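You operate a simulated robot arm through the tools that you are given. There is no shell and no other tool. Be economical: measure what you need, move in short steps, check, and stop when the job is done.

The job below is to be done with a simulated two-armed robot. You get a single attempt, and the scene is never put back.

## Task
Clamp the short blue hose in the hose holder and grease the top of its fitting.
Fine: fitting toward the handle. The holder is light and slides under the push, so it is held steady with the other hand. Its slide goes fully home. The brush takes grease from the tin and goes back. Set down upright: block brush marked grease. A coat counts when it lies all over at full strength: go over it till it gets no stronger.
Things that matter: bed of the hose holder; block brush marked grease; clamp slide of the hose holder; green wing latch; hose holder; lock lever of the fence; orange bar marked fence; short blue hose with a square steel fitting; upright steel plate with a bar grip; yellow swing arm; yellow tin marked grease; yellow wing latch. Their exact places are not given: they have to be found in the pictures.

The check looks at the end state, three seconds after you hand in, the way a careful person would. Anything else that was tipped, shoved, dropped, spilled or broken makes it a failure.

## Robot
Two 7-joint arms with two-finger parallel grippers on one trunk, on a base that drives. Base frame: it is fixed to the floor where the robot stands at the start and does not move with it; the origin is under the middle of the robot, x ahead of it, y to its left, z up. Readings come in mm, degrees, newtons and seconds.
The left shoulder is at the start at [60, 147, 543], the right one opposite. With the tool pointing down near the work surface each hand reaches from about 100 to 660 mm from the robot's upright axis, wherever it stands, measured 20 degrees to its own side. Places, roughly: bed of the hose holder [600, 200, 800]; clamp slide of the hose holder [600, 100, 800]; green wing latch [-1000, -700, 700]; lock lever of the fence [-1000, 300, 800]; orange bar marked fence [-1000, 0, 700]; upright steel plate with a bar grip [-1200, 900, 800]; yellow swing arm [-1300, 700, 800]; yellow tin marked grease [600, 800, 800]; yellow wing latch [-1000, -600, 700]. Payload 3.43 kg a hand.
The tool frame of a hand sits at the grasp point between the pads (the TCP): z along the fingers, y along the line on which they close. The tips reach 30 mm beyond it. The gripper opens to 94 mm. The fingers are 28 mm wide and 10 mm thick; the gripper's body (50 by 96 mm) begins 55 mm behind the TCP.
Orientation is that of the tool frame in the base frame, as a unit quaternion [x, y, z, w]. With the fingers straight down and closing along the base's y, the tool's x points along the base's -x, its y along +y and its z along -z.

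## Interface
- The arms move only by the tool apply_moves. It takes "left_moves", "right_moves" or both (then of equal length, played together; a hand with none holds still); each is one flat list of numbers, 7 for each row, row after row: the shift along the base's x, y, z in units of 20 mm (1.0 is 20 mm), then the turn, a rotation vector about the base's x, y, z in units of 4 degrees (1.0 is 4 degrees), then the gripper command, from -1 (shut) to 1 (fully open), values between in proportion. In form: [x, y, z, ax, ay, az, grip, x, y, z, ax, ay, az, grip, ...]. A call has 1 to 10 rows; each row shifts and turns the commanded pose from where the row before left it. A call with a number of a shift or a turn outside -1 to 1 is refused whole. Rows are played at 5 a second. More than 50 mm and 8.6 degrees between two rows, or a gripper value outside its range, and nothing of the call is played. Where a pose cannot be reached the arm comes as near as it can. A force on the tool above 60 N (or 10 N above the force at the start of the call, whichever is more), or a blocked arm, ends the call early, and 0.2 s more pass. Each finger travels about 72 mm/s and halts on what it meets, pressing with about 41 N; the grip force reading is that of the motor and also rises with nothing between the fingers. The clock runs only during rows and for 0.2 s after the last one: add rows that do not move to give the fingers time. The reply holds the time, the measured pose of the TCP, the force on the tool along the base axes, the opening and the grip force, in the units named above and with some noise, with the torque about the TCP (base axes, N m) and any sound that the robot's microphone picked up.
- Cameras (640 x 400 px; columns grow to the right, rows downward): "scene" is now at [75.2, 31.5, 1185.7]; the picture's right is [0.36, -0.93, 0.00], its down [-0.45, -0.17, -0.88] and it looks along [0.82, 0.32, -0.48] (base axes); focal length 260 px, centre (320, 200). "left" rides on the left gripper at [76, -14, -102] in its tool frame; the picture's right is [0.18, 0.98, 0.00], its down [-0.75, 0.14, -0.64] and it looks along [-0.63, 0.12, 0.77] (tool axes); focal length 243 px, centre (320, 200). "right" rides on the right gripper at [76, 14, -103] in its tool frame; the picture's right is [-0.18, 0.98, 0.00], its down [-0.75, -0.14, -0.64] and it looks along [-0.63, -0.12, 0.77] (tool axes); focal length 243 px, centre (320, 200).
- camera(camera): a new picture of that camera. No time passes.
- raise_lower(by): slides the trunk up (or, below 0, down) by that many mm; the arms and the scene camera ride with it, the base frame stays. It gives what a move gives, with no picture.
- roll_base(legs): drives the robot by 1 to 6 legs, each [ahead, left, turn to the left] in mm, mm and degrees, along the robot's own axes; the way and the turn of a leg run together, so that a leg with both is an arc; at most 1500 mm and 180 degrees a leg. The arms and the cameras ride along, it lands a little off, and it stops where it bumps. It gives what a move gives.
- head_to(pan, tilt): turns the head with the scene camera to pan (to the left, within 86 degrees either way) and tilt (down, from -29 to 69), counted from straight ahead of the robot. It gives what a move gives.
- locate(camera, pixels): for up to 12 pixels [column, row] of the newest picture of that camera ("zoom" is the newest enlarged one), the place [x, y, z] in the base frame of the surface seen there, good to about 2 mm, but the place of the scene camera against the robot may be out by one fixed shift of up to 25 mm in any direction. No time passes.
- enlarge(camera, box): a new picture of the part [left, top, right, bottom] of that camera's present view, enlarged. No time passes.
- close_job(): hands the job in; it is judged then, once.

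Go step by step. Measure first, check grasps and placings, and put right what went wrong. The budget is 80 turns and 62 pictures, counting those below and the enlarged ones. Unless the task says otherwise, let go and move clear before handing in, and close with one line.

The tools are called after ">>>" by a JSON object that holds its "method" and its "body". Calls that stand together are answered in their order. apply_moves: Moves the arms, as the interface text tells. Its arguments: {"type":"object","properties":{"left_moves":{"type":"array","items":{"type":"number"}},"right_moves":{"type":"array","items":{"type":"number"}}},"required":[]} The other tools are called the same way: raise_lower (by) slides the trunk up or down; roll_base (legs) drives the base; head_to (pan, tilt) turns the head that bears the scene camera; camera (camera) takes a picture; locate (camera, pixels) gives the place of the surface under pixels of a picture; enlarge (camera, box) takes an enlarged picture of a part of a camera's view; close_job () hands the job in.

At the start:

```text
clock: 0.0
left_tool_pos: [320.8, 206.7, 1001.0]
left_orientation: [0.0, 1.0, 0.001, -0.001]
left_ft_force: [0.4, 0.1, 0.7]
left_torque: [-0.01, 0.04, -0.01]
left_gripper_width: 93.7
left_grasp_force: 0.1
right_tool_pos: [306.6, -57.3, 998.5]
right_orientation: [0.0, 1.0, 0.0, 0.001]
right_ft_force: [-0.2, 0.3, 0.4]
right_torque: [0.02, 0.01, 0.02]
right_gripper_width: 93.9
right_grasp_force: 0.1
trunk travel left (down, up): [-250.0, 0.0]
robot x, y, heading: [2.2, -0.1, 0.0]
head pan, tilt: [21.1, 28.8]
```

scene: 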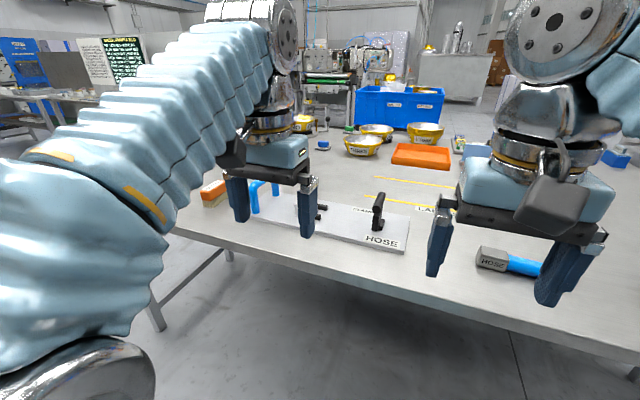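
right: 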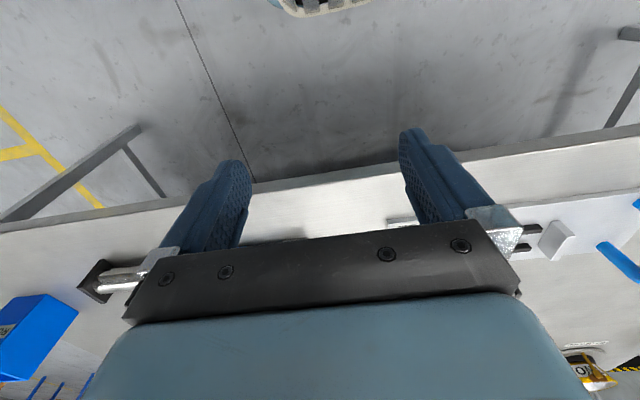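
left: 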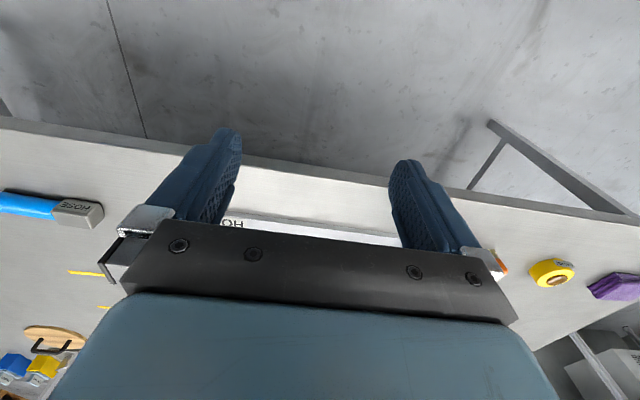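

The scene shows the hose holder at about (340,220), the hose at (510,262), and several tins; the arms block part of it. I'll enlarge the holder region and look further left and right.

>>> {"method": "enlarge", "body": {"camera": "scene", "box": [180, 110, 440, 270]}}

>>> {"method": "locate", "body": {"camera": "scene", "pixels": [[492, 262], [525, 266], [381, 243], [378, 210], [420, 155], [213, 192], [363, 147], [425, 132], [376, 131]]}}

>>> {"method": "head_to", "body": {"pan": 55, "tilt": 35}}

>>> {"method": "camera", "body": {"camera": "scene"}}

```text
2.46 times, centred on (310, 190) of scene
```

zoom: 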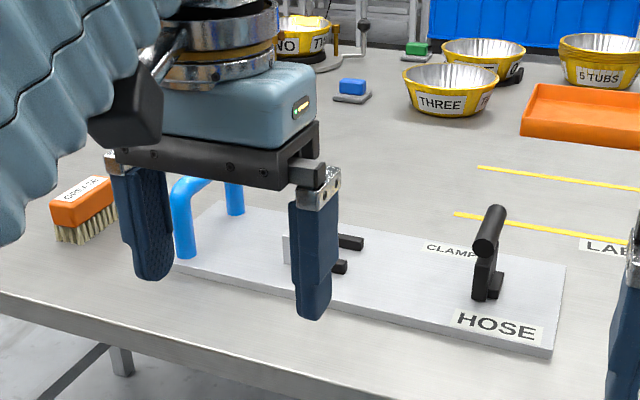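

```text
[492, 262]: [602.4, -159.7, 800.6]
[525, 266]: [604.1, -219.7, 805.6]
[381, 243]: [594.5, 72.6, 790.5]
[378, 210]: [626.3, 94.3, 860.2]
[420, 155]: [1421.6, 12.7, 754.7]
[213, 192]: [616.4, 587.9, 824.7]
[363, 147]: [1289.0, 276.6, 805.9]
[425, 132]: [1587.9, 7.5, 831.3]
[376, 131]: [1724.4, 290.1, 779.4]
```

```text
clock: 1.0
left_tool_pos: [321.0, 206.3, 999.8]
left_orientation: [0.001, 1.0, 0.0, -0.001]
left_ft_force: [0.4, 0.7, -0.1]
left_torque: [0.01, 0.0, -0.03]
left_gripper_width: 94.1
left_grasp_force: 0.0
right_tool_pos: [306.0, -59.4, 999.4]
right_orientation: [0.0, 1.0, 0.001, 0.001]
right_ft_force: [0.6, -0.3, 0.2]
right_torque: [-0.04, 0.0, -0.01]
right_gripper_width: 93.7
right_grasp_force: 0.1
trunk travel left (down, up): [-250.0, 0.0]
robot x, y, heading: [-3.1, -0.7, 0.1]
head pan, tilt: [55.0, 35.0]
```

```text
57 pictures are left
```

scene: 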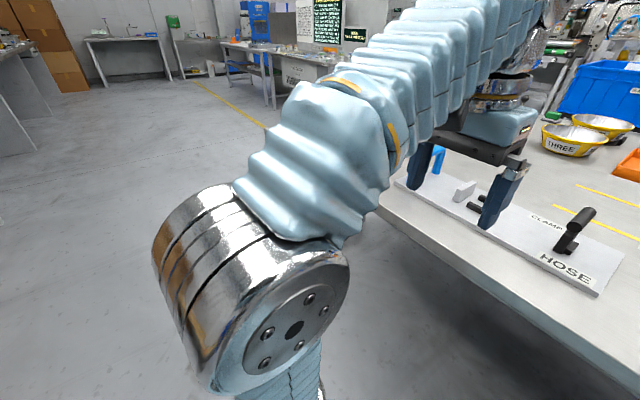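

The left arm hides the left part of the table. I'll drive left so as to see the brush, tin and holder better.

>>> {"method": "roll_base", "body": {"legs": [[0, 450, 0]]}}

>>> {"method": "head_to", "body": {"pan": 0, "tilt": 38}}

>>> {"method": "camera", "body": {"camera": "scene"}}

>>> {"method": "camera", "body": {"camera": "left"}}

```text
clock: 3.7
left_tool_pos: [322.4, 651.2, 1000.4]
left_orientation: [0.002, 1.0, 0.0, 0.0]
left_ft_force: [0.6, -0.7, -0.1]
left_torque: [-0.03, 0.01, -0.02]
left_gripper_width: 94.2
left_grasp_force: 0.1
right_tool_pos: [307.4, 385.8, 1000.5]
right_orientation: [0.002, 1.0, 0.002, 0.001]
right_ft_force: [-0.1, -0.1, 0.0]
right_torque: [0.0, 0.0, 0.0]
right_gripper_width: 94.1
right_grasp_force: 0.1
trunk travel left (down, up): [-250.0, 0.0]
robot x, y, heading: [1.8, 446.1, 0.2]
head pan, tilt: [55.0, 35.0]
```

```text
clock: 4.9
left_tool_pos: [322.6, 650.9, 999.3]
left_orientation: [0.002, 1.0, 0.001, 0.0]
left_ft_force: [-0.6, 0.7, 0.1]
left_torque: [0.0, 0.01, 0.01]
left_gripper_width: 94.0
left_grasp_force: 0.1
right_tool_pos: [307.3, 387.0, 1000.6]
right_orientation: [0.002, 1.0, 0.001, 0.001]
right_ft_force: [-0.8, 0.4, 0.0]
right_torque: [0.0, 0.01, 0.02]
right_gripper_width: 94.1
right_grasp_force: 0.1
trunk travel left (down, up): [-250.0, 0.0]
robot x, y, heading: [3.1, 442.5, -0.0]
head pan, tilt: [0.0, 38.0]
```

```text
56 pictures are left
```

scene: 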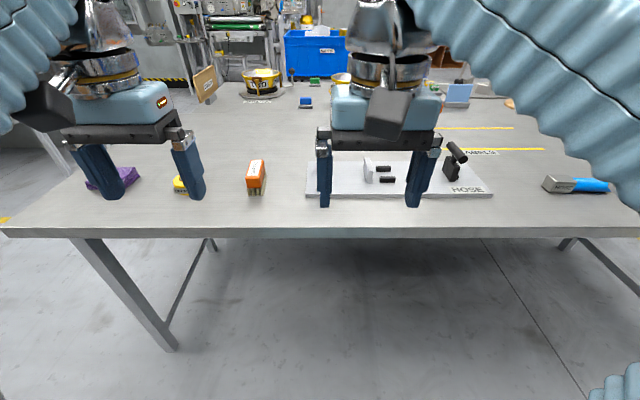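

```text
55 pictures are left
```

left: 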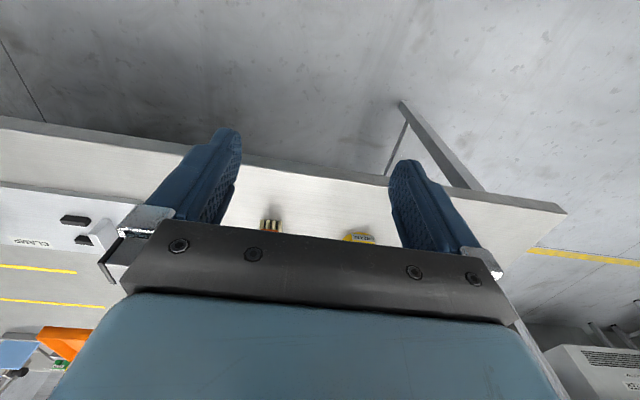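

Brush at (257,175), tin at (180,184), holder (310–480,180), hose (575,184). I'll enlarge the areas.

>>> {"method": "enlarge", "body": {"camera": "scene", "box": [300, 120, 500, 220]}}

>>> {"method": "locate", "body": {"camera": "zoom", "pixels": [[20, 240], [20, 245], [215, 160], [240, 130], [250, 180], [280, 150], [500, 90], [480, 170], [610, 240], [555, 105], [300, 195], [225, 190]]}}

>>> {"method": "enlarge", "body": {"camera": "scene", "box": [80, 130, 280, 230]}}

>>> {"method": "locate", "body": {"camera": "zoom", "pixels": [[560, 120], [580, 130], [548, 130], [545, 170], [570, 175], [320, 170], [318, 190], [565, 200]]}}

>>> {"method": "enlarge", "body": {"camera": "scene", "box": [520, 150, 640, 225]}}

>>> {"method": "locate", "body": {"camera": "zoom", "pixels": [[125, 190], [160, 220], [140, 140], [270, 150], [300, 160], [300, 200], [460, 170], [480, 200], [125, 160], [275, 200]]}}

```text
3.20 times, centred on (400, 170) of scene
```

zoom: 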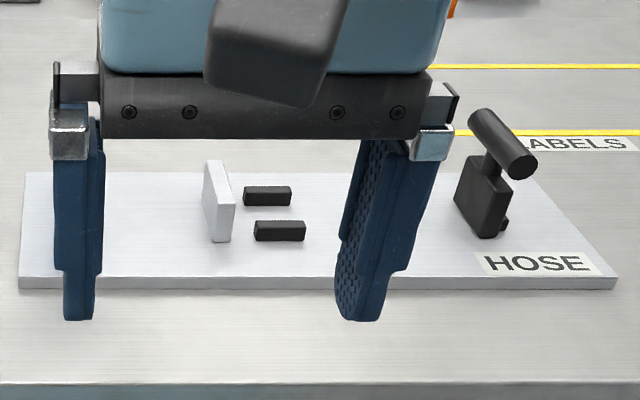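

```text
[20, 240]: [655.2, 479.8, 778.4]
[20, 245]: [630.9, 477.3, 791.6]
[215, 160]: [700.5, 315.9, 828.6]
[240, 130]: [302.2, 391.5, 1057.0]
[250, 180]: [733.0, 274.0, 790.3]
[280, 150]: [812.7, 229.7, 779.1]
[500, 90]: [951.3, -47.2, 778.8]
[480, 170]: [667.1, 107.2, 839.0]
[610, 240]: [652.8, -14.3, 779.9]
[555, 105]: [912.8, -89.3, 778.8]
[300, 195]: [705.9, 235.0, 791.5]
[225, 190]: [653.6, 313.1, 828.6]
```

```text
3.20 times, centred on (180, 180) of scene
```

zoom: 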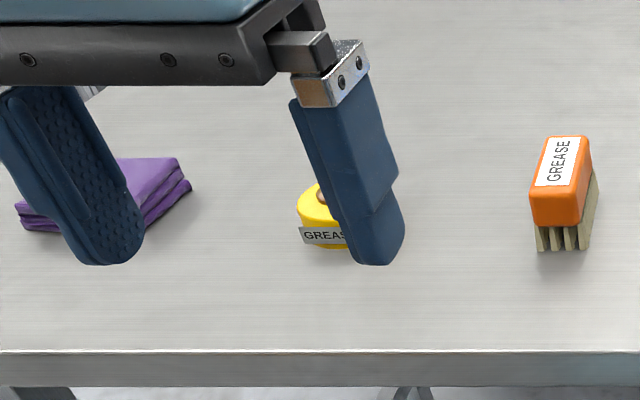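

```text
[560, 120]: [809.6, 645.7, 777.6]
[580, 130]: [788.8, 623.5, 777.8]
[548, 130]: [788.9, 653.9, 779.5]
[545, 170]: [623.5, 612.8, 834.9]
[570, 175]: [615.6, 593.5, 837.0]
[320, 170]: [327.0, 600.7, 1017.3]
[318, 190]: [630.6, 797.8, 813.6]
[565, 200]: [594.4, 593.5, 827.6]
```

```text
5.33 times, centred on (580, 188) of scene
```

zoom: 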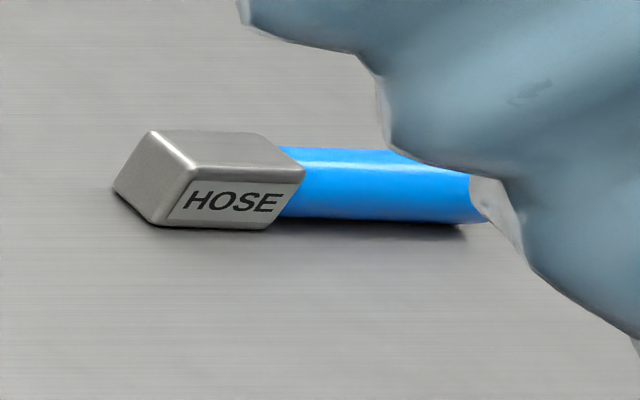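

```text
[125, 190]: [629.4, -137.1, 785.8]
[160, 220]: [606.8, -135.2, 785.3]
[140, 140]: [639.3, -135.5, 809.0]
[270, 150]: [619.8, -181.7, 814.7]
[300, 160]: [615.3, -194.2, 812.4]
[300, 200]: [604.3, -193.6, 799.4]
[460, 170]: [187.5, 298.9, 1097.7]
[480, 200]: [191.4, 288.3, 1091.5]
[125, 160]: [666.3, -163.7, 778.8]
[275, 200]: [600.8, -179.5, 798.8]
```

I need an unobstructed look at the holder and hose; I'll raise both hands by 200 mm.

>>> {"method": "apply_moves", "body": {"left_moves": [0, 0.5, 1, 0, 0, 0, 1, 0, 0.5, 1, 0, 0, 0, 1, 0, 0.5, 1, 0, 0, 0, 1, 0, 0.5, 1, 0, 0, 0, 1, 0, 0.5, 1, 0, 0, 0, 1, 0, 0.5, 1, 0, 0, 0, 1, 0, 0.5, 1, 0, 0, 0, 1, 0, 0.5, 1, 0, 0, 0, 1, 0, 0.5, 1, 0, 0, 0, 1, 0, 0.5, 1, 0, 0, 0, 1], "right_moves": [0, -0.5, 1, 0, 0, 0, 1, 0, -0.5, 1, 0, 0, 0, 1, 0, -0.5, 1, 0, 0, 0, 1, 0, -0.5, 1, 0, 0, 0, 1, 0, -0.5, 1, 0, 0, 0, 1, 0, -0.5, 1, 0, 0, 0, 1, 0, -0.5, 1, 0, 0, 0, 1, 0, -0.5, 1, 0, 0, 0, 1, 0, -0.5, 1, 0, 0, 0, 1, 0, -0.5, 1, 0, 0, 0, 1]}}

>>> {"method": "roll_base", "body": {"legs": [[0, -220, 0]]}}

>>> {"method": "camera", "body": {"camera": "scene"}}

```text
clock: 7.1
left_tool_pos: [321.7, 650.7, 1000.9]
left_orientation: [0.002, 1.0, 0.0, 0.001]
left_ft_force: [-0.3, 0.0, 0.7]
left_torque: [0.0, 0.02, -0.01]
left_gripper_width: 94.0
left_grasp_force: 0.0
left hand out of reach, approached as far as the arm can: row 1, 2, 3, 4, 5, 6, 7, 8, 9, 10
right_tool_pos: [305.9, 386.7, 999.6]
right_orientation: [0.001, 1.0, 0.001, 0.0]
right_ft_force: [0.4, 0.2, 0.8]
right_torque: [0.0, -0.02, 0.02]
right_gripper_width: 94.0
right_grasp_force: 0.0
right hand out of reach, approached as far as the arm can: row 1, 2, 3, 4, 5, 6, 7, 8, 9, 10
trunk travel left (down, up): [-250.0, 0.0]
robot x, y, heading: [1.5, 443.5, -0.1]
head pan, tilt: [0.0, 38.0]
```

```text
clock: 8.8
left_tool_pos: [320.9, 436.0, 999.1]
left_orientation: [0.001, 1.0, 0.001, 0.0]
left_ft_force: [0.9, -0.1, 0.4]
left_torque: [-0.01, 0.02, -0.04]
left_gripper_width: 94.2
left_grasp_force: 0.0
right_tool_pos: [306.0, 171.6, 1000.7]
right_orientation: [0.001, 1.0, 0.002, 0.001]
right_ft_force: [-0.3, 0.1, 0.0]
right_torque: [-0.03, -0.01, -0.01]
right_gripper_width: 94.1
right_grasp_force: 0.0
trunk travel left (down, up): [-250.0, 0.0]
robot x, y, heading: [1.3, 230.7, 0.1]
head pan, tilt: [0.0, 38.0]
```

```text
51 pictures are left
```

scene: 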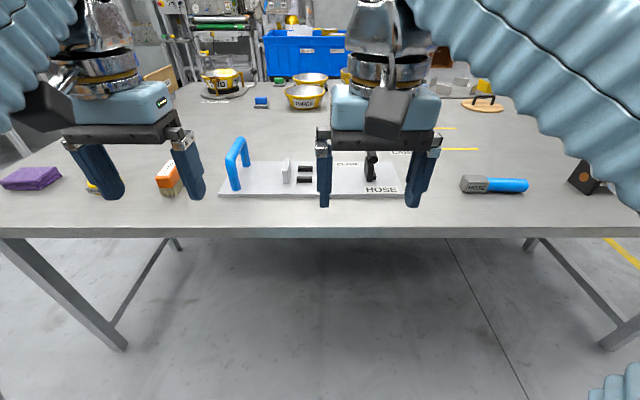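

The holder is now visible: blue arch at (237,162), fence (288,170), rails (305,173). I'll enlarge it and measure.

>>> {"method": "enlarge", "body": {"camera": "scene", "box": [210, 125, 410, 205]}}

>>> {"method": "locate", "body": {"camera": "zoom", "pixels": [[84, 200], [105, 90], [245, 110], [250, 150], [295, 137], [325, 137], [290, 174], [325, 175], [527, 85], [545, 100], [515, 170], [35, 220]]}}

>>> {"method": "enlarge", "body": {"camera": "scene", "box": [440, 155, 620, 215]}}

>>> {"method": "locate", "body": {"camera": "zoom", "pixels": [[85, 70], [120, 90], [170, 95], [85, 100], [190, 90], [250, 85], [250, 110], [310, 90], [316, 105], [150, 75], [175, 80]]}}

```text
3.20 times, centred on (310, 165) of scene
```

zoom: 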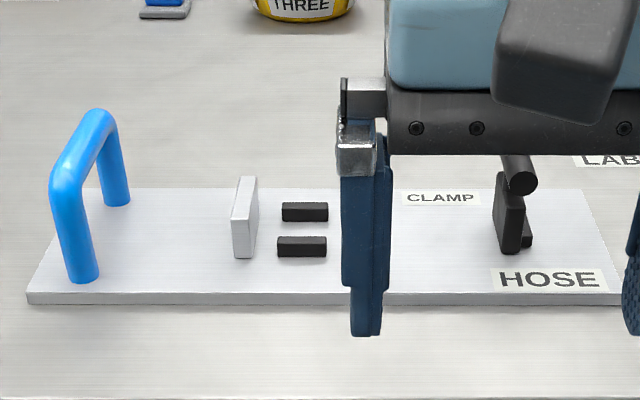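

```text
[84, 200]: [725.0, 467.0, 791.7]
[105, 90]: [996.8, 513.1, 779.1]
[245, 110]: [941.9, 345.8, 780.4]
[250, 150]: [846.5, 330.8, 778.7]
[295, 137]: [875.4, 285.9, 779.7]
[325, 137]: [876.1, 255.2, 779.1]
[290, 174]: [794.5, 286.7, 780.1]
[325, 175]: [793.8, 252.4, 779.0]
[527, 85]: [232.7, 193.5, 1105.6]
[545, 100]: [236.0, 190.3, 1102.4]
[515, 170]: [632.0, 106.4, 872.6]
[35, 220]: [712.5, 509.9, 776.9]
```

```text
3.56 times, centred on (530, 185) of scene
```

zoom: 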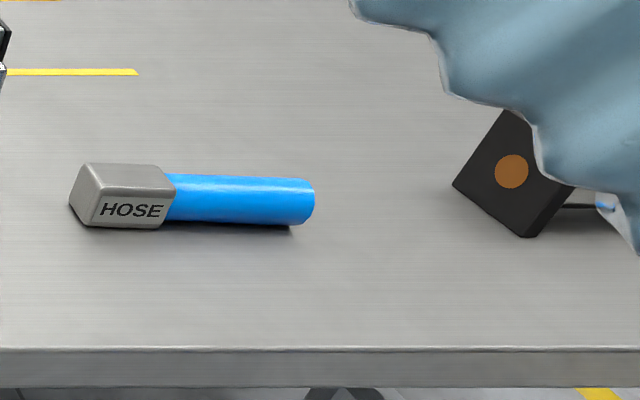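

```text
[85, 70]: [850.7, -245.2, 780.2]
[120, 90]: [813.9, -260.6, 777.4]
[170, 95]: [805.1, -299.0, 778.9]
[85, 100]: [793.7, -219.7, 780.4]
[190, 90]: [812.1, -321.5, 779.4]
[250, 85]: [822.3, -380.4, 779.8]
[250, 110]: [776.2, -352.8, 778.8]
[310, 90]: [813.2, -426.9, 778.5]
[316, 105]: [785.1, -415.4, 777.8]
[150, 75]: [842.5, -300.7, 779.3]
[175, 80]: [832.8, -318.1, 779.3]
```

Now I measure the holder's and hose's real features with the right pixels.

>>> {"method": "locate", "body": {"camera": "scene", "pixels": [[236, 188], [247, 165.5], [230.5, 160.5], [235.6, 147.8], [240.3, 138.5], [286.6, 159.5], [286.6, 178], [304.7, 166.2], [304.7, 176.6], [369, 171], [374, 159], [219.8, 192.5]]}}

>>> {"method": "locate", "body": {"camera": "zoom", "pixels": [[92, 166], [155, 167], [172, 184], [104, 191], [96, 226], [166, 226], [74, 200], [180, 180], [300, 182], [240, 180], [240, 200], [308, 200]]}}

```text
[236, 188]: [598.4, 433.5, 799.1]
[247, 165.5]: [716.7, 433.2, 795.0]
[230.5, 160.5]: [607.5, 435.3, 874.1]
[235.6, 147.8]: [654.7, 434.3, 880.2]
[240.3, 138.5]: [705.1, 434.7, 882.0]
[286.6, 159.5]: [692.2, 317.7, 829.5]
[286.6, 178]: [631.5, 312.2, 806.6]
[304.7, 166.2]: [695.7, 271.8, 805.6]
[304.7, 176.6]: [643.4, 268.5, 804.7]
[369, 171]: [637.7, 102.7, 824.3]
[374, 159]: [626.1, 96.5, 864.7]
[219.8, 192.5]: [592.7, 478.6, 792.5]
```

```text
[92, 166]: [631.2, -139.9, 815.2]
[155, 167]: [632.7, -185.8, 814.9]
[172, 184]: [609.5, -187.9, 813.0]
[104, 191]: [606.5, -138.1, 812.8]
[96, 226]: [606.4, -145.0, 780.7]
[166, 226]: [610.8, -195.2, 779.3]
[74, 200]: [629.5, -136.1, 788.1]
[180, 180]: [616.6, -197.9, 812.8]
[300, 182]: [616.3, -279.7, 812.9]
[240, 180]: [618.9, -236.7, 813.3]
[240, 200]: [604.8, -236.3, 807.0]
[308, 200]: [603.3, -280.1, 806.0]
```

Fitting spans y≈-136…-190, the tube on to ≈-283, at x≈620; the holder bed lies near x 640–705, y 255–315, with the blue arch handle at y≈434. I'll drive to where the right hand can reach the hose and look with the hand camera.

>>> {"method": "roll_base", "body": {"legs": [[90, -215, 0]]}}

>>> {"method": "apply_moves", "body": {"right_moves": [0.8, -0.9, -0.5, 0, 0, 1, 1, 0.8, -0.9, -0.5, 0, 0, 1, 1, 0.8, -0.9, -0.5, 0, 0, 1, 1, 0.8, -0.9, -0.5, 0, 0, 1, 1, 0.8, -0.9, -0.5, 0, 0, 1, 1, 0.8, -0.5, -0.5, 0, 0, 1, 1, 0, 0, -0.5, 0, 0, 1, 1, 0, 0, -0.5, 0, 0, 1, 1, 0, 0, -0.5, 0, 0, 1, 1, 0, 0, -0.5, 0, 0, 1, 1]}}

>>> {"method": "camera", "body": {"camera": "right"}}

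>>> {"method": "camera", "body": {"camera": "scene"}}

```text
clock: 10.6
left_tool_pos: [410.5, 216.9, 999.8]
left_orientation: [0.0, 1.0, 0.0, 0.0]
left_ft_force: [-0.3, -0.2, -0.2]
left_torque: [-0.02, -0.04, 0.0]
left_gripper_width: 94.0
left_grasp_force: 0.0
right_tool_pos: [396.9, -47.4, 999.8]
right_orientation: [0.0, 1.0, 0.001, 0.001]
right_ft_force: [-0.4, 1.2, 0.2]
right_torque: [0.02, -0.02, 0.0]
right_gripper_width: 94.2
right_grasp_force: 0.0
trunk travel left (down, up): [-250.0, 0.0]
robot x, y, heading: [90.2, 8.9, 0.1]
head pan, tilt: [0.0, 38.0]
```

```text
clock: 12.8
left_tool_pos: [410.7, 216.5, 998.6]
left_orientation: [0.001, 1.0, 0.0, 0.0]
left_ft_force: [-0.4, 0.0, -0.4]
left_torque: [0.0, 0.0, -0.02]
left_gripper_width: 94.0
left_grasp_force: 0.0
right_tool_pos: [493.7, -148.1, 900.1]
right_orientation: [-0.343, 0.939, 0.001, 0.001]
right_ft_force: [0.4, 0.7, 0.6]
right_torque: [-0.02, 0.01, 0.01]
right_gripper_width: 94.0
right_grasp_force: 0.1
trunk travel left (down, up): [-250.0, 0.0]
robot x, y, heading: [90.5, 10.7, -0.1]
head pan, tilt: [0.0, 38.0]
```

```text
48 pictures are left
```

right: 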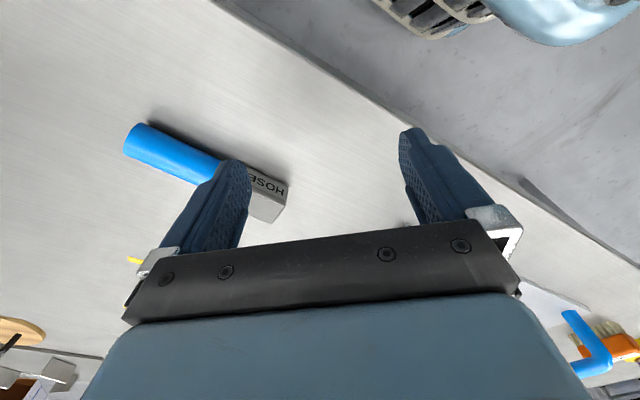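

```text
47 pictures are left
```

scene: 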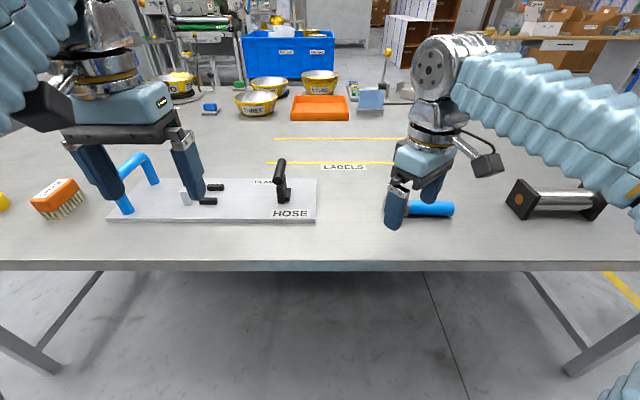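

The hand camera shows the hose with tube end at (130,140) and fitting corner (285,188). I'll measure with it, to be free of the scene-camera offset.

>>> {"method": "enlarge", "body": {"camera": "right", "box": [100, 100, 300, 225]}}

>>> {"method": "locate", "body": {"camera": "right", "pixels": [[284, 188], [270, 218], [265, 190], [258, 210], [205, 165], [190, 165], [150, 145], [132, 140], [140, 128], [128, 153], [160, 140]]}}

>>> {"method": "locate", "body": {"camera": "scene", "pixels": [[415, 204], [430, 204], [445, 204], [453, 207], [430, 213]]}}

```text
3.20 times, centred on (200, 162) of right
```

zoom: 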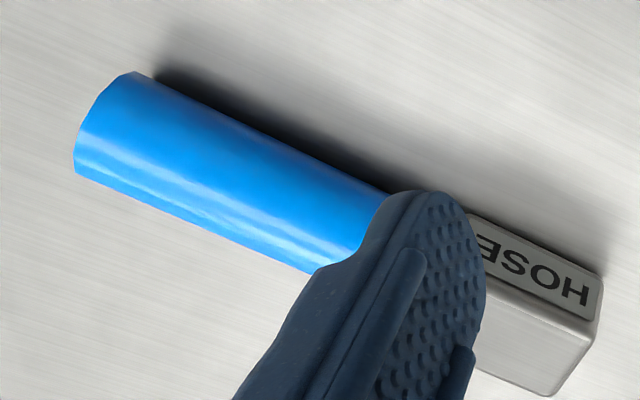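

```text
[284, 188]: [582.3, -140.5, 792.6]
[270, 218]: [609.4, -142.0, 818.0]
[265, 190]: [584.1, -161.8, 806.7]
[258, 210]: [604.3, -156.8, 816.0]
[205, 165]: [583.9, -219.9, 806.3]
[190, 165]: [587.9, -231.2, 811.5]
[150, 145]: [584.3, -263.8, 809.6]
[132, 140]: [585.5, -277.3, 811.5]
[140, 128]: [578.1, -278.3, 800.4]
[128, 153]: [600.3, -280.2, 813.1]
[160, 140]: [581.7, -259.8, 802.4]
```

```text
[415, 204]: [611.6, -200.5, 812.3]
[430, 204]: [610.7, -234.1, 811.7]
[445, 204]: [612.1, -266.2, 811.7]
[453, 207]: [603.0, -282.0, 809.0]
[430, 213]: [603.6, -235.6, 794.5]
```

The scene camera reads about 23 mm too far in x (fitting front face: 582 by hand camera, 606 by scene), z about 3 low. The hose axis is at x≈599.5, so I'll move the right hand above the tube just behind the fitting, closing along x.

>>> {"method": "apply_moves", "body": {"right_moves": [0.529, -0.32, 0, 0, 0, 1, 1, 0.529, -0.32, 0, 0, 0, 1, 1, 0.529, -0.32, 0, 0, 0, 1, 1, 0.529, -0.32, 0, 0, 0, 1, 1, 0.529, -0.32, 0, 0, 0, 1, 1, 0.529, -0.32, 0, 0, 0, 1, 1, 0.529, -0.32, 0, 0, 0, 1, 1, 0.529, -0.32, 0, 0, 0, 1, 1, 0.529, -0.32, 0, 0, 0, 1, 1, 0.529, -0.32, 0, 0, 0, 1, 1]}}

>>> {"method": "apply_moves", "body": {"right_moves": [0, 0, -0.5, 0, 0, 1, 1, 0, 0, -0.5, 0, 0, 1, 1, 0, 0, -0.5, 0, 0, 0.5, 1, 0, 0, -0.5, 0, 0, 0, 1, 0, 0, 0, 0, 0, 0, 1]}}

>>> {"method": "camera", "body": {"camera": "right"}}

```text
clock: 15.0
left_tool_pos: [411.2, 215.5, 1000.4]
left_orientation: [0.0, 1.0, 0.0, 0.0]
left_ft_force: [-0.3, 0.1, 0.5]
left_torque: [0.01, 0.02, 0.01]
left_gripper_width: 93.9
left_grasp_force: 0.1
right_tool_pos: [597.7, -213.4, 898.8]
right_orientation: [-0.644, 0.765, 0.002, 0.0]
right_ft_force: [0.5, 0.1, -0.5]
right_torque: [0.03, 0.0, 0.04]
right_gripper_width: 93.8
right_grasp_force: 0.0
trunk travel left (down, up): [-250.0, 0.0]
robot x, y, heading: [91.7, 7.7, 0.3]
head pan, tilt: [0.0, 38.0]
```

```text
clock: 16.2
left_tool_pos: [410.9, 215.2, 1000.3]
left_orientation: [0.001, 1.0, 0.001, 0.0]
left_ft_force: [0.1, -0.4, -0.4]
left_torque: [-0.03, -0.02, 0.01]
left_gripper_width: 93.9
left_grasp_force: 0.0
right_tool_pos: [598.6, -212.5, 861.2]
right_orientation: [0.708, -0.706, -0.001, 0.0]
right_ft_force: [0.2, -0.4, -0.1]
right_torque: [0.0, 0.03, -0.01]
right_gripper_width: 93.8
right_grasp_force: 0.0
trunk travel left (down, up): [-250.0, 0.0]
robot x, y, heading: [87.3, 9.2, -0.2]
head pan, tilt: [0.0, 38.0]
```

```text
45 pictures are left
```

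right: 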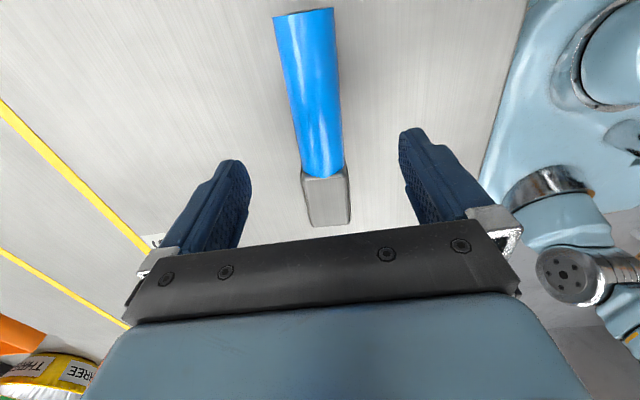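

The hose lies centred between the fingers at (320,130–220). One measurement of junction and edges, then I'll descend.

>>> {"method": "locate", "body": {"camera": "right", "pixels": [[303, 178], [325, 185], [347, 170], [350, 195], [310, 222], [348, 220], [298, 130], [318, 130], [338, 130], [305, 15], [308, 196]]}}

```text
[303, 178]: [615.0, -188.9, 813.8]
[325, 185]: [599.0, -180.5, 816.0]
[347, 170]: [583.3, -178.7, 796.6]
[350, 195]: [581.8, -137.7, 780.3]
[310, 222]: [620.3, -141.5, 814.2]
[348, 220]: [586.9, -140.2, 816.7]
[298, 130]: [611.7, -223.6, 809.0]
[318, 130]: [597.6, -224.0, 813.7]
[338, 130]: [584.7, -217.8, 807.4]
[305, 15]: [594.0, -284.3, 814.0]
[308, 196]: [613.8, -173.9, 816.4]
```

Hose axis at x≈598 at y −212 (slight ~3° yaw, which the pads will straighten). I'll lower to z≈813 and close.

>>> {"method": "apply_moves", "body": {"right_moves": [0, 0, -0.6, 0, 0, 0, 1, 0, 0, -0.6, 0, 0, 0, 1, 0, 0, -0.6, 0, 0, 0, 1, 0, 0, -0.55, 0, 0, 0, 1, 0, 0, 0, 0, 0, 0, 0.2, 0, 0, 0, 0, 0, 0, -0.4, 0, 0, 0, 0, 0, 0, -1, 0, 0, 0, 0, 0, 0, -1, 0, 0, 0, 0, 0, 0, -1]}}

>>> {"method": "camera", "body": {"camera": "right"}}

```text
clock: 18.2
left_tool_pos: [411.3, 216.0, 1000.1]
left_orientation: [0.0, 1.0, 0.0, 0.001]
left_ft_force: [0.1, -0.2, 1.1]
left_torque: [-0.02, 0.04, 0.02]
left_gripper_width: 94.0
left_grasp_force: 0.1
right_tool_pos: [599.0, -213.1, 811.7]
right_orientation: [0.707, -0.707, -0.001, 0.0]
right_ft_force: [-0.1, 0.0, -0.1]
right_torque: [0.04, -0.03, -0.02]
right_gripper_width: 37.7
right_grasp_force: 40.4
trunk travel left (down, up): [-250.0, 0.0]
robot x, y, heading: [89.2, 8.4, 0.4]
head pan, tilt: [0.0, 38.0]
```

```text
44 pictures are left
```

right: 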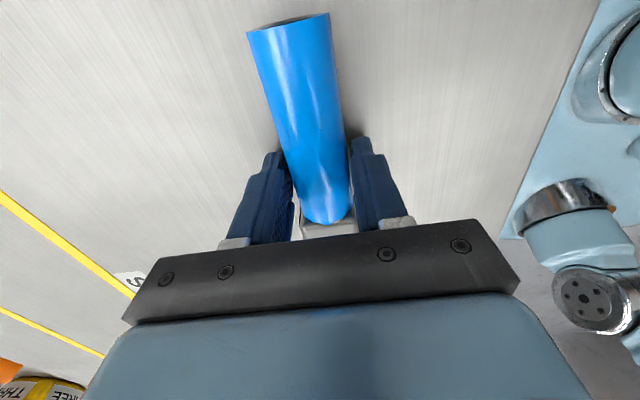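

Grip is on the tube (37.7 mm, 40 N). I'll lift 130 mm and drive left toward the holder.

>>> {"method": "apply_moves", "body": {"right_moves": [0, 0, 0.4, 0, 0, 0, -1, 0, 0, 1, 0, 0, 0, -1, 0, 0, 1, 0, 0, 0, -1, 0, 0, 1, 0, 0, 0, -1, 0, 0, 1, 0, 0, 0, -1, 0, 0, 1, 0, 0, 0, -1, 0, 0, 1, 0, 0, 0, -1, 0, 0, 0, 0, 0, 0, -1]}}

>>> {"method": "roll_base", "body": {"legs": [[0, 310, 0]]}}

>>> {"method": "camera", "body": {"camera": "right"}}

>>> {"method": "camera", "body": {"camera": "scene"}}

```text
clock: 20.0
left_tool_pos: [411.9, 216.7, 999.4]
left_orientation: [0.0, 1.0, 0.0, 0.0]
left_ft_force: [-0.6, -0.4, 0.2]
left_torque: [-0.01, -0.01, 0.0]
left_gripper_width: 94.1
left_grasp_force: 0.1
right_tool_pos: [598.2, -210.6, 941.6]
right_orientation: [0.707, -0.707, -0.002, -0.001]
right_ft_force: [0.4, 0.3, -2.1]
right_torque: [-0.01, -0.02, -0.01]
right_gripper_width: 37.8
right_grasp_force: 40.6
trunk travel left (down, up): [-250.0, 0.0]
robot x, y, heading: [88.9, 8.7, 0.1]
head pan, tilt: [0.0, 38.0]
```

```text
clock: 22.1
left_tool_pos: [411.9, 527.7, 999.3]
left_orientation: [0.0, 1.0, 0.0, 0.0]
left_ft_force: [0.4, -1.1, -0.2]
left_torque: [-0.02, 0.0, 0.01]
left_gripper_width: 93.9
left_grasp_force: 0.0
right_tool_pos: [597.4, 99.8, 942.2]
right_orientation: [-0.707, 0.707, 0.001, 0.0]
right_ft_force: [-0.6, 0.6, -1.9]
right_torque: [0.01, 0.01, -0.01]
right_gripper_width: 37.9
right_grasp_force: 40.5
trunk travel left (down, up): [-250.0, 0.0]
robot x, y, heading: [90.6, 322.2, -0.3]
head pan, tilt: [0.0, 38.0]
```

```text
43 pictures are left
```

right: 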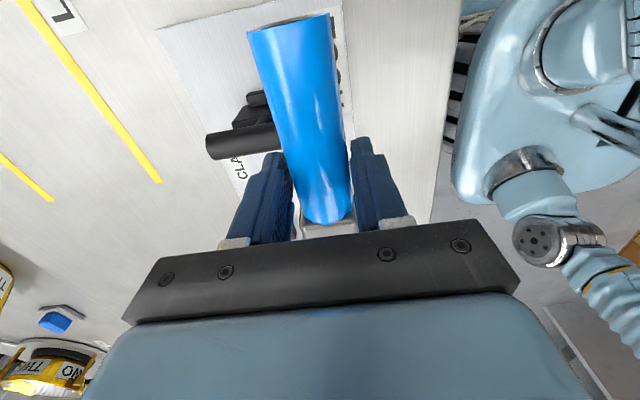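

```text
42 pictures are left
```

scene: 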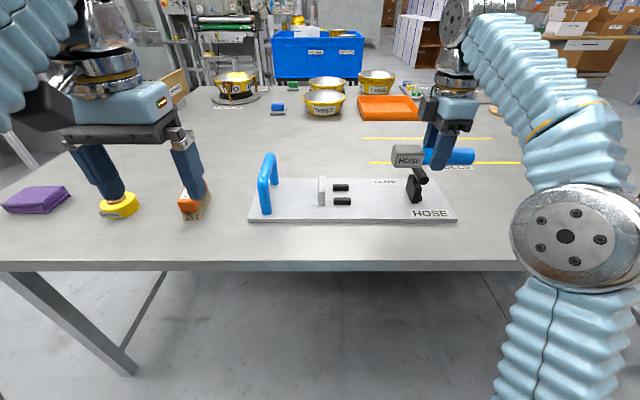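

The hose is held level, and the holder is now fully in view (250–455, 150–222). I'll enlarge it to measure rails, fence, slide, and check the held hose.

>>> {"method": "enlarge", "body": {"camera": "scene", "box": [300, 135, 492, 231]}}

>>> {"method": "enlarge", "body": {"camera": "scene", "box": [300, 170, 380, 220]}}

```text
3.33 times, centred on (396, 183) of scene
```

zoom: 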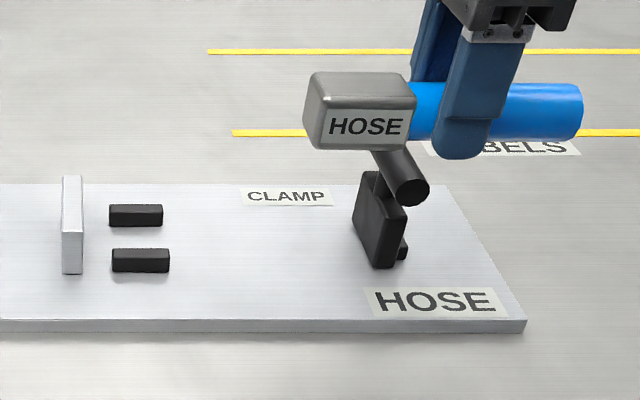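

```text
8.00 times, centred on (340, 195) of scene
```

zoom: 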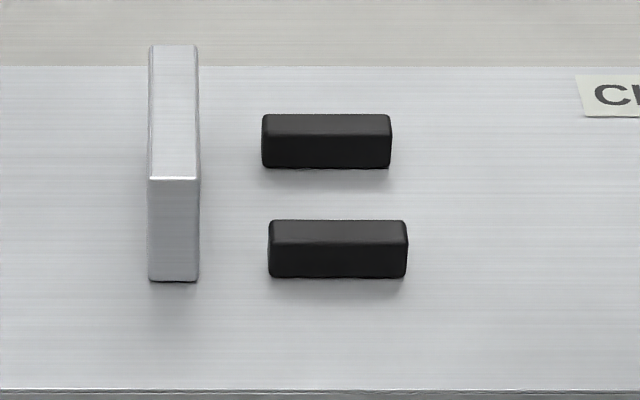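

>>> {"method": "locate", "body": {"camera": "zoom", "pixels": [[197, 175], [152, 175], [196, 52], [197, 270], [274, 224], [402, 224], [276, 242], [403, 242], [266, 118], [388, 118], [268, 138], [330, 190]]}}

>>> {"method": "locate", "body": {"camera": "scene", "pixels": [[407, 200], [411, 212], [414, 209], [417, 175], [424, 190], [420.5, 191.5], [408, 160], [397, 163], [393, 177], [419, 177], [421, 211], [419, 165]]}}

```text
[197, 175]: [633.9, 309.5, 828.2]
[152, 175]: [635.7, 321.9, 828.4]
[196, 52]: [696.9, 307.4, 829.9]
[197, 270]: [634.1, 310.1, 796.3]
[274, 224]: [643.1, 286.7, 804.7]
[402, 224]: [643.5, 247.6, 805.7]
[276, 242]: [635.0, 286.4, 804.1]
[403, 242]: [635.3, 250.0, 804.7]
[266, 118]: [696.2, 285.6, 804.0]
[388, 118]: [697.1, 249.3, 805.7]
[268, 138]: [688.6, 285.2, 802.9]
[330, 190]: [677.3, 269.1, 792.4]
```

```text
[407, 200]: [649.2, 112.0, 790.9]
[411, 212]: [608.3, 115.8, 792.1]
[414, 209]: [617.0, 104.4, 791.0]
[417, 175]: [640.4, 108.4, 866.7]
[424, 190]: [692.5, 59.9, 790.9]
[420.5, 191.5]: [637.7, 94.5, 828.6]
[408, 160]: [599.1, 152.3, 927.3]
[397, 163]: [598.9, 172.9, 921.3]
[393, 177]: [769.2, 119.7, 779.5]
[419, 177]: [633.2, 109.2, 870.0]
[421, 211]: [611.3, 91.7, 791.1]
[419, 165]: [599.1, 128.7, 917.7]
```

The bed gap centre is at scene x≈666 (true ≈645), rails y 248–287, fence face y≈309. I'll move the held hose above the bed and check the gap with the hand camera.

>>> {"method": "apply_moves", "body": {"right_moves": [0.347, 0.872, 0, 0, 0, 0, -1, 0.347, 0.872, 0, 0, 0, 0, -1, 0.347, 0.872, 0, 0, 0, 0, -1, 0.347, 0.872, 0, 0, 0, 0, -1, 0.347, 0.872, 0, 0, 0, 0, -1, 0.347, 0.872, 0, 0, 0, 0, -1, 0.347, 0.872, 0, 0, 0, 0, -1, 0, 0, 0, 0, 0, 0, -1]}}

>>> {"method": "camera", "body": {"camera": "right"}}

>>> {"method": "enlarge", "body": {"camera": "scene", "box": [240, 130, 420, 230]}}

```text
clock: 23.9
left_tool_pos: [413.2, 526.9, 1000.4]
left_orientation: [0.001, 1.0, 0.0, 0.0]
left_ft_force: [-0.7, 0.0, -0.4]
left_torque: [-0.02, -0.01, -0.01]
left_gripper_width: 93.9
left_grasp_force: 0.0
right_tool_pos: [623.3, 177.6, 934.7]
right_orientation: [-0.707, 0.708, 0.001, 0.001]
right_ft_force: [-0.1, 0.3, -2.3]
right_torque: [-0.02, -0.02, -0.01]
right_gripper_width: 38.0
right_grasp_force: 40.9
right hand out of reach, approached as far as the arm can: row 4, 5, 6, 7
trunk travel left (down, up): [-250.0, 0.0]
robot x, y, heading: [87.5, 320.8, -0.1]
head pan, tilt: [0.0, 38.0]
```

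```text
39 pictures are left
```

right: 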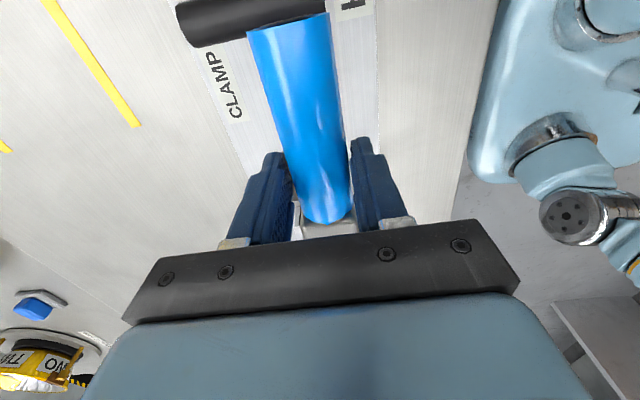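

```text
3.56 times, centred on (330, 180) of scene
```

zoom: 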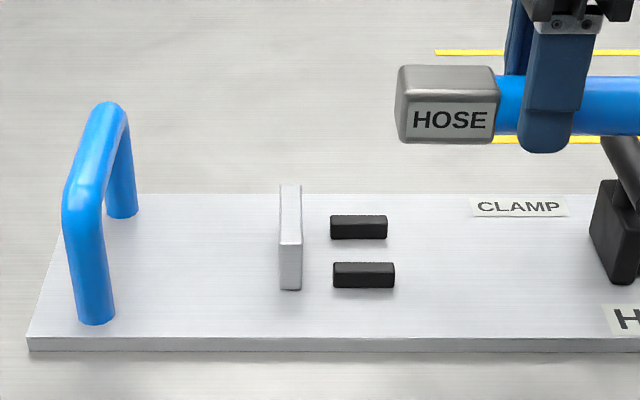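

The right hand ran short of reach at (623,178). I'll drive left and slightly ahead, then correct.

>>> {"method": "roll_base", "body": {"legs": [[45, 130, 0]]}}

>>> {"method": "apply_moves", "body": {"right_moves": [-0.3, -0.8, 0, 0, 0, 0, -1, -0.3, -0.8, 0, 0, 0, 0, -1, -0.3, -0.8, 0, 0, 0, 0, -1, -0.2, -0.8, 0, 0, 0, 0, -1, 0, -0.8, 0, 0, 0, 0, -1, 0, 0, 0, 0, 0, 0, -1]}}

>>> {"method": "camera", "body": {"camera": "scene"}}

>>> {"method": "camera", "body": {"camera": "right"}}

```text
clock: 25.2
left_tool_pos: [457.3, 656.8, 999.2]
left_orientation: [0.003, 1.0, 0.001, 0.0]
left_ft_force: [0.0, -0.2, 0.0]
left_torque: [0.03, -0.03, 0.01]
left_gripper_width: 94.1
left_grasp_force: 0.1
right_tool_pos: [667.7, 306.4, 935.0]
right_orientation: [-0.707, 0.708, 0.0, 0.001]
right_ft_force: [0.0, 0.0, -1.9]
right_torque: [-0.01, -0.02, -0.02]
right_gripper_width: 37.8
right_grasp_force: 40.8
trunk travel left (down, up): [-250.0, 0.0]
robot x, y, heading: [136.5, 454.8, -0.3]
head pan, tilt: [0.0, 38.0]
```

```text
clock: 26.6
left_tool_pos: [457.1, 656.4, 999.9]
left_orientation: [0.002, 1.0, 0.0, 0.001]
left_ft_force: [0.6, 0.0, -0.2]
left_torque: [-0.01, 0.04, -0.02]
left_gripper_width: 93.7
left_grasp_force: 0.0
right_tool_pos: [646.6, 227.2, 935.3]
right_orientation: [-0.706, 0.708, 0.001, 0.001]
right_ft_force: [0.1, -0.4, -1.6]
right_torque: [0.02, -0.01, 0.05]
right_gripper_width: 37.8
right_grasp_force: 41.2
trunk travel left (down, up): [-250.0, 0.0]
robot x, y, heading: [136.5, 452.7, -0.3]
head pan, tilt: [0.0, 38.0]
```

```text
37 pictures are left
```

scene: 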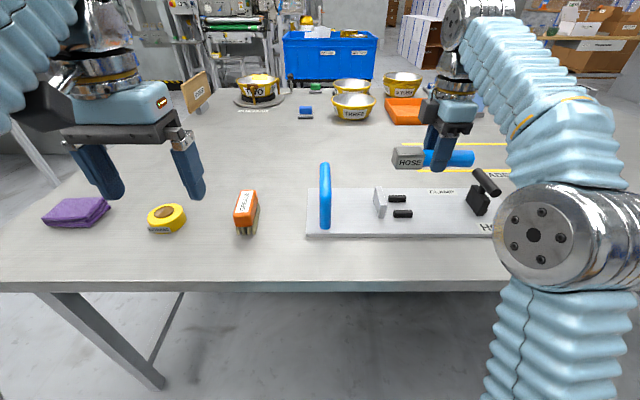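

```text
36 pictures are left
```

right: 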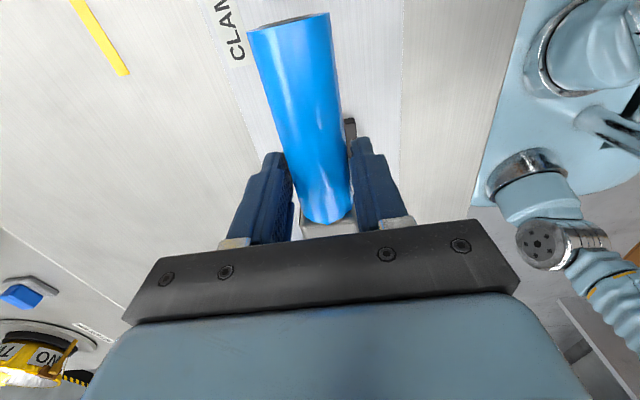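

The front rail end shows at (350,125) in the hand view. I'll locate it, the plate edges, and the same features in the scene view to calibrate.

>>> {"method": "locate", "body": {"camera": "right", "pixels": [[350, 121], [350, 126], [353, 130], [346, 121], [400, 60], [400, 110], [245, 120], [240, 95]]}}

>>> {"method": "enlarge", "body": {"camera": "scene", "box": [360, 130, 500, 240]}}

```text
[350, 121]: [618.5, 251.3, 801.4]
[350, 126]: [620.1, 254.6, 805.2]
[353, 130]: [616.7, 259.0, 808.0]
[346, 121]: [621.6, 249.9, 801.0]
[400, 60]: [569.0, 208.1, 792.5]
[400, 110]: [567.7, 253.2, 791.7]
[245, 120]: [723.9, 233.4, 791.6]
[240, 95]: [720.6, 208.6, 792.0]
```

```text
3.64 times, centred on (430, 185) of scene
```

zoom: 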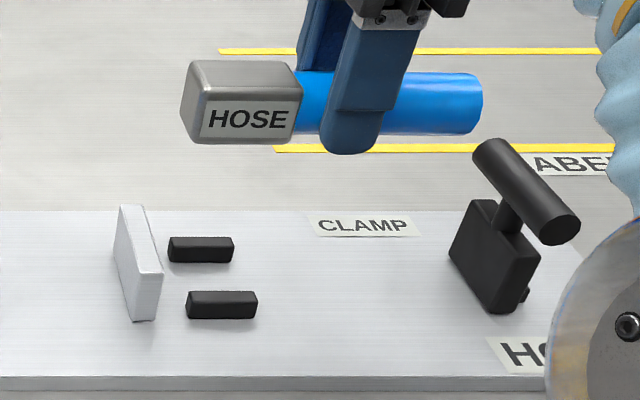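

>>> {"method": "locate", "body": {"camera": "zoom", "pixels": [[250, 133], [250, 95], [240, 70], [186, 115], [197, 90], [205, 299], [205, 292], [190, 240], [150, 290], [161, 280], [300, 379], [290, 64]]}}

```text
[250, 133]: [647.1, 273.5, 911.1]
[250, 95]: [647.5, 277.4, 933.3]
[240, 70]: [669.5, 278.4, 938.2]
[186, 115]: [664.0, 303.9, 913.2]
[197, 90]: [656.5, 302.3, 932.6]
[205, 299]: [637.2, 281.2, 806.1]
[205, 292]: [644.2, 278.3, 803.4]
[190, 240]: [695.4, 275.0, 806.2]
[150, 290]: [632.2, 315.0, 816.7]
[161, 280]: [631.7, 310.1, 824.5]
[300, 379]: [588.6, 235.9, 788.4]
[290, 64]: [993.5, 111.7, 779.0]
```

>>> {"method": "locate", "body": {"camera": "zoom", "pixels": [[210, 110], [212, 130], [288, 110], [286, 130], [440, 80], [440, 110], [470, 80], [470, 110], [310, 80], [310, 110], [400, 110], [205, 70]]}}

>>> {"method": "locate", "body": {"camera": "right", "pixels": [[290, 40], [300, 100], [315, 180], [255, 40], [325, 40], [320, 232], [302, 225], [350, 225], [338, 150], [290, 150]]}}

```text
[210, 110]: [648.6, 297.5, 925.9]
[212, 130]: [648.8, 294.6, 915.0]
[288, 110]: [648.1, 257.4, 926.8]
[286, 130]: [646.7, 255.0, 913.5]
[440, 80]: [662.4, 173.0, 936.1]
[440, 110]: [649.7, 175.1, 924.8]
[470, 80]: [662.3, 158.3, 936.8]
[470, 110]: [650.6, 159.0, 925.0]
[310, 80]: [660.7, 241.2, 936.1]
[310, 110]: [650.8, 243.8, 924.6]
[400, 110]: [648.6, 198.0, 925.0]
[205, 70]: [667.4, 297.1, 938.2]
```

```text
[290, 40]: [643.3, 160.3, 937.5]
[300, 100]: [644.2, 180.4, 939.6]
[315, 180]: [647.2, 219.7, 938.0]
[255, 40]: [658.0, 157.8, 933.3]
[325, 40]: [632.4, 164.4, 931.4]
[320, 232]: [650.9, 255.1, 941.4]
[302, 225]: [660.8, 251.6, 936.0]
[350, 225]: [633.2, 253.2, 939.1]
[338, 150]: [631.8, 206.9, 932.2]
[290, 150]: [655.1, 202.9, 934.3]
```

The hose is straight in the grip, its fitting centre matches the bed centre (scene x 665.5 both), and the tip is ~6 mm short of the fence. I'll lower to just above the rails and check.

>>> {"method": "apply_moves", "body": {"right_moves": [0, 0, -1, 0, 0, 0, -1, 0, 0, -1, 0, 0, 0, -1, 0, 0, -1, 0, 0, 0, -1, 0, 0, -1, 0, 0, 0, -1, 0, 0, -0.5, 0, 0, 0, -1, 0, 0, 0, 0, 0, 0, -1]}}

>>> {"method": "enlarge", "body": {"camera": "scene", "box": [360, 150, 500, 240]}}

```text
clock: 28.0
left_tool_pos: [456.0, 655.8, 999.3]
left_orientation: [0.002, 1.0, -0.001, 0.0]
left_ft_force: [-0.2, 0.6, 0.1]
left_torque: [0.01, 0.0, -0.01]
left_gripper_width: 93.9
left_grasp_force: 0.0
right_tool_pos: [646.1, 227.1, 845.5]
right_orientation: [-0.706, 0.708, 0.001, 0.001]
right_ft_force: [0.2, 0.5, -2.2]
right_torque: [-0.03, 0.03, -0.02]
right_gripper_width: 37.9
right_grasp_force: 40.7
trunk travel left (down, up): [-250.0, 0.0]
robot x, y, heading: [135.2, 452.8, -0.1]
head pan, tilt: [0.0, 38.0]
```

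```text
4.44 times, centred on (430, 195) of scene
```

zoom: 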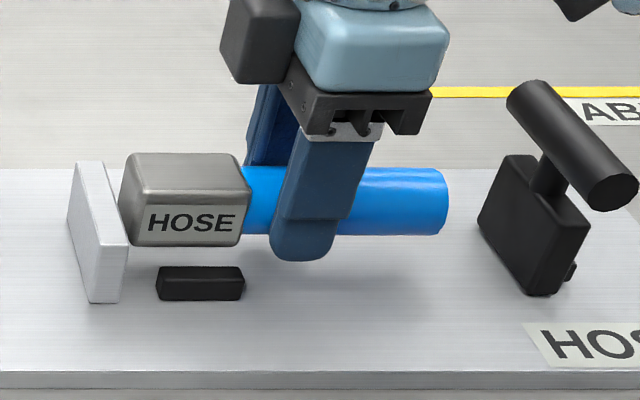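

>>> {"method": "locate", "body": {"camera": "zoom", "pixels": [[160, 238], [225, 236], [131, 210], [138, 232], [170, 272], [230, 272], [235, 282], [127, 250], [200, 180], [420, 175]]}}

```text
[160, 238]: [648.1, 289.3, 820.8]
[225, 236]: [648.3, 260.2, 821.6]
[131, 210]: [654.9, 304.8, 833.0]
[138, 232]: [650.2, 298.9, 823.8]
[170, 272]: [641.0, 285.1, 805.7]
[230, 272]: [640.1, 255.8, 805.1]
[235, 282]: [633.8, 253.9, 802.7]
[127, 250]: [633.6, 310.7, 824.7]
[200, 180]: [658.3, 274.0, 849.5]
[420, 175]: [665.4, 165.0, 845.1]
```

Clearance to the front rail is ~3 mm each side and the tip is ~5 mm from the fence. Lowering the last 21 mm.

>>> {"method": "apply_moves", "body": {"right_moves": [0, 0, -0.35, 0, 0, 0, -1, 0, 0, -0.35, 0, 0, 0, -1, 0, 0, -0.3, 0, 0, 0, -1, 0, 0, 0, 0, 0, 0, -1]}}

>>> {"method": "enlarge", "body": {"camera": "scene", "box": [360, 150, 500, 240]}}

```text
clock: 29.0
left_tool_pos: [456.3, 657.5, 999.6]
left_orientation: [0.001, 1.0, 0.001, 0.0]
left_ft_force: [0.1, 0.3, 0.2]
left_torque: [0.0, 0.0, 0.01]
left_gripper_width: 93.9
left_grasp_force: 0.0
right_tool_pos: [645.0, 226.1, 825.1]
right_orientation: [-0.706, 0.708, 0.0, 0.0]
right_ft_force: [-0.7, -0.2, -1.8]
right_torque: [-0.04, -0.02, 0.02]
right_gripper_width: 37.8
right_grasp_force: 41.2
trunk travel left (down, up): [-250.0, 0.0]
robot x, y, heading: [139.4, 454.4, -0.2]
head pan, tilt: [0.0, 38.0]
```

```text
4.44 times, centred on (430, 195) of scene
```

zoom: 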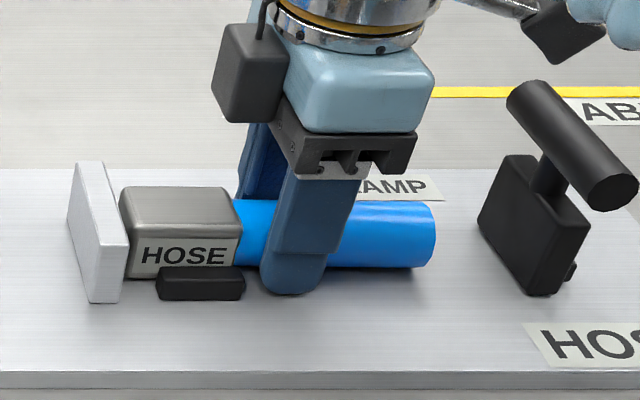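

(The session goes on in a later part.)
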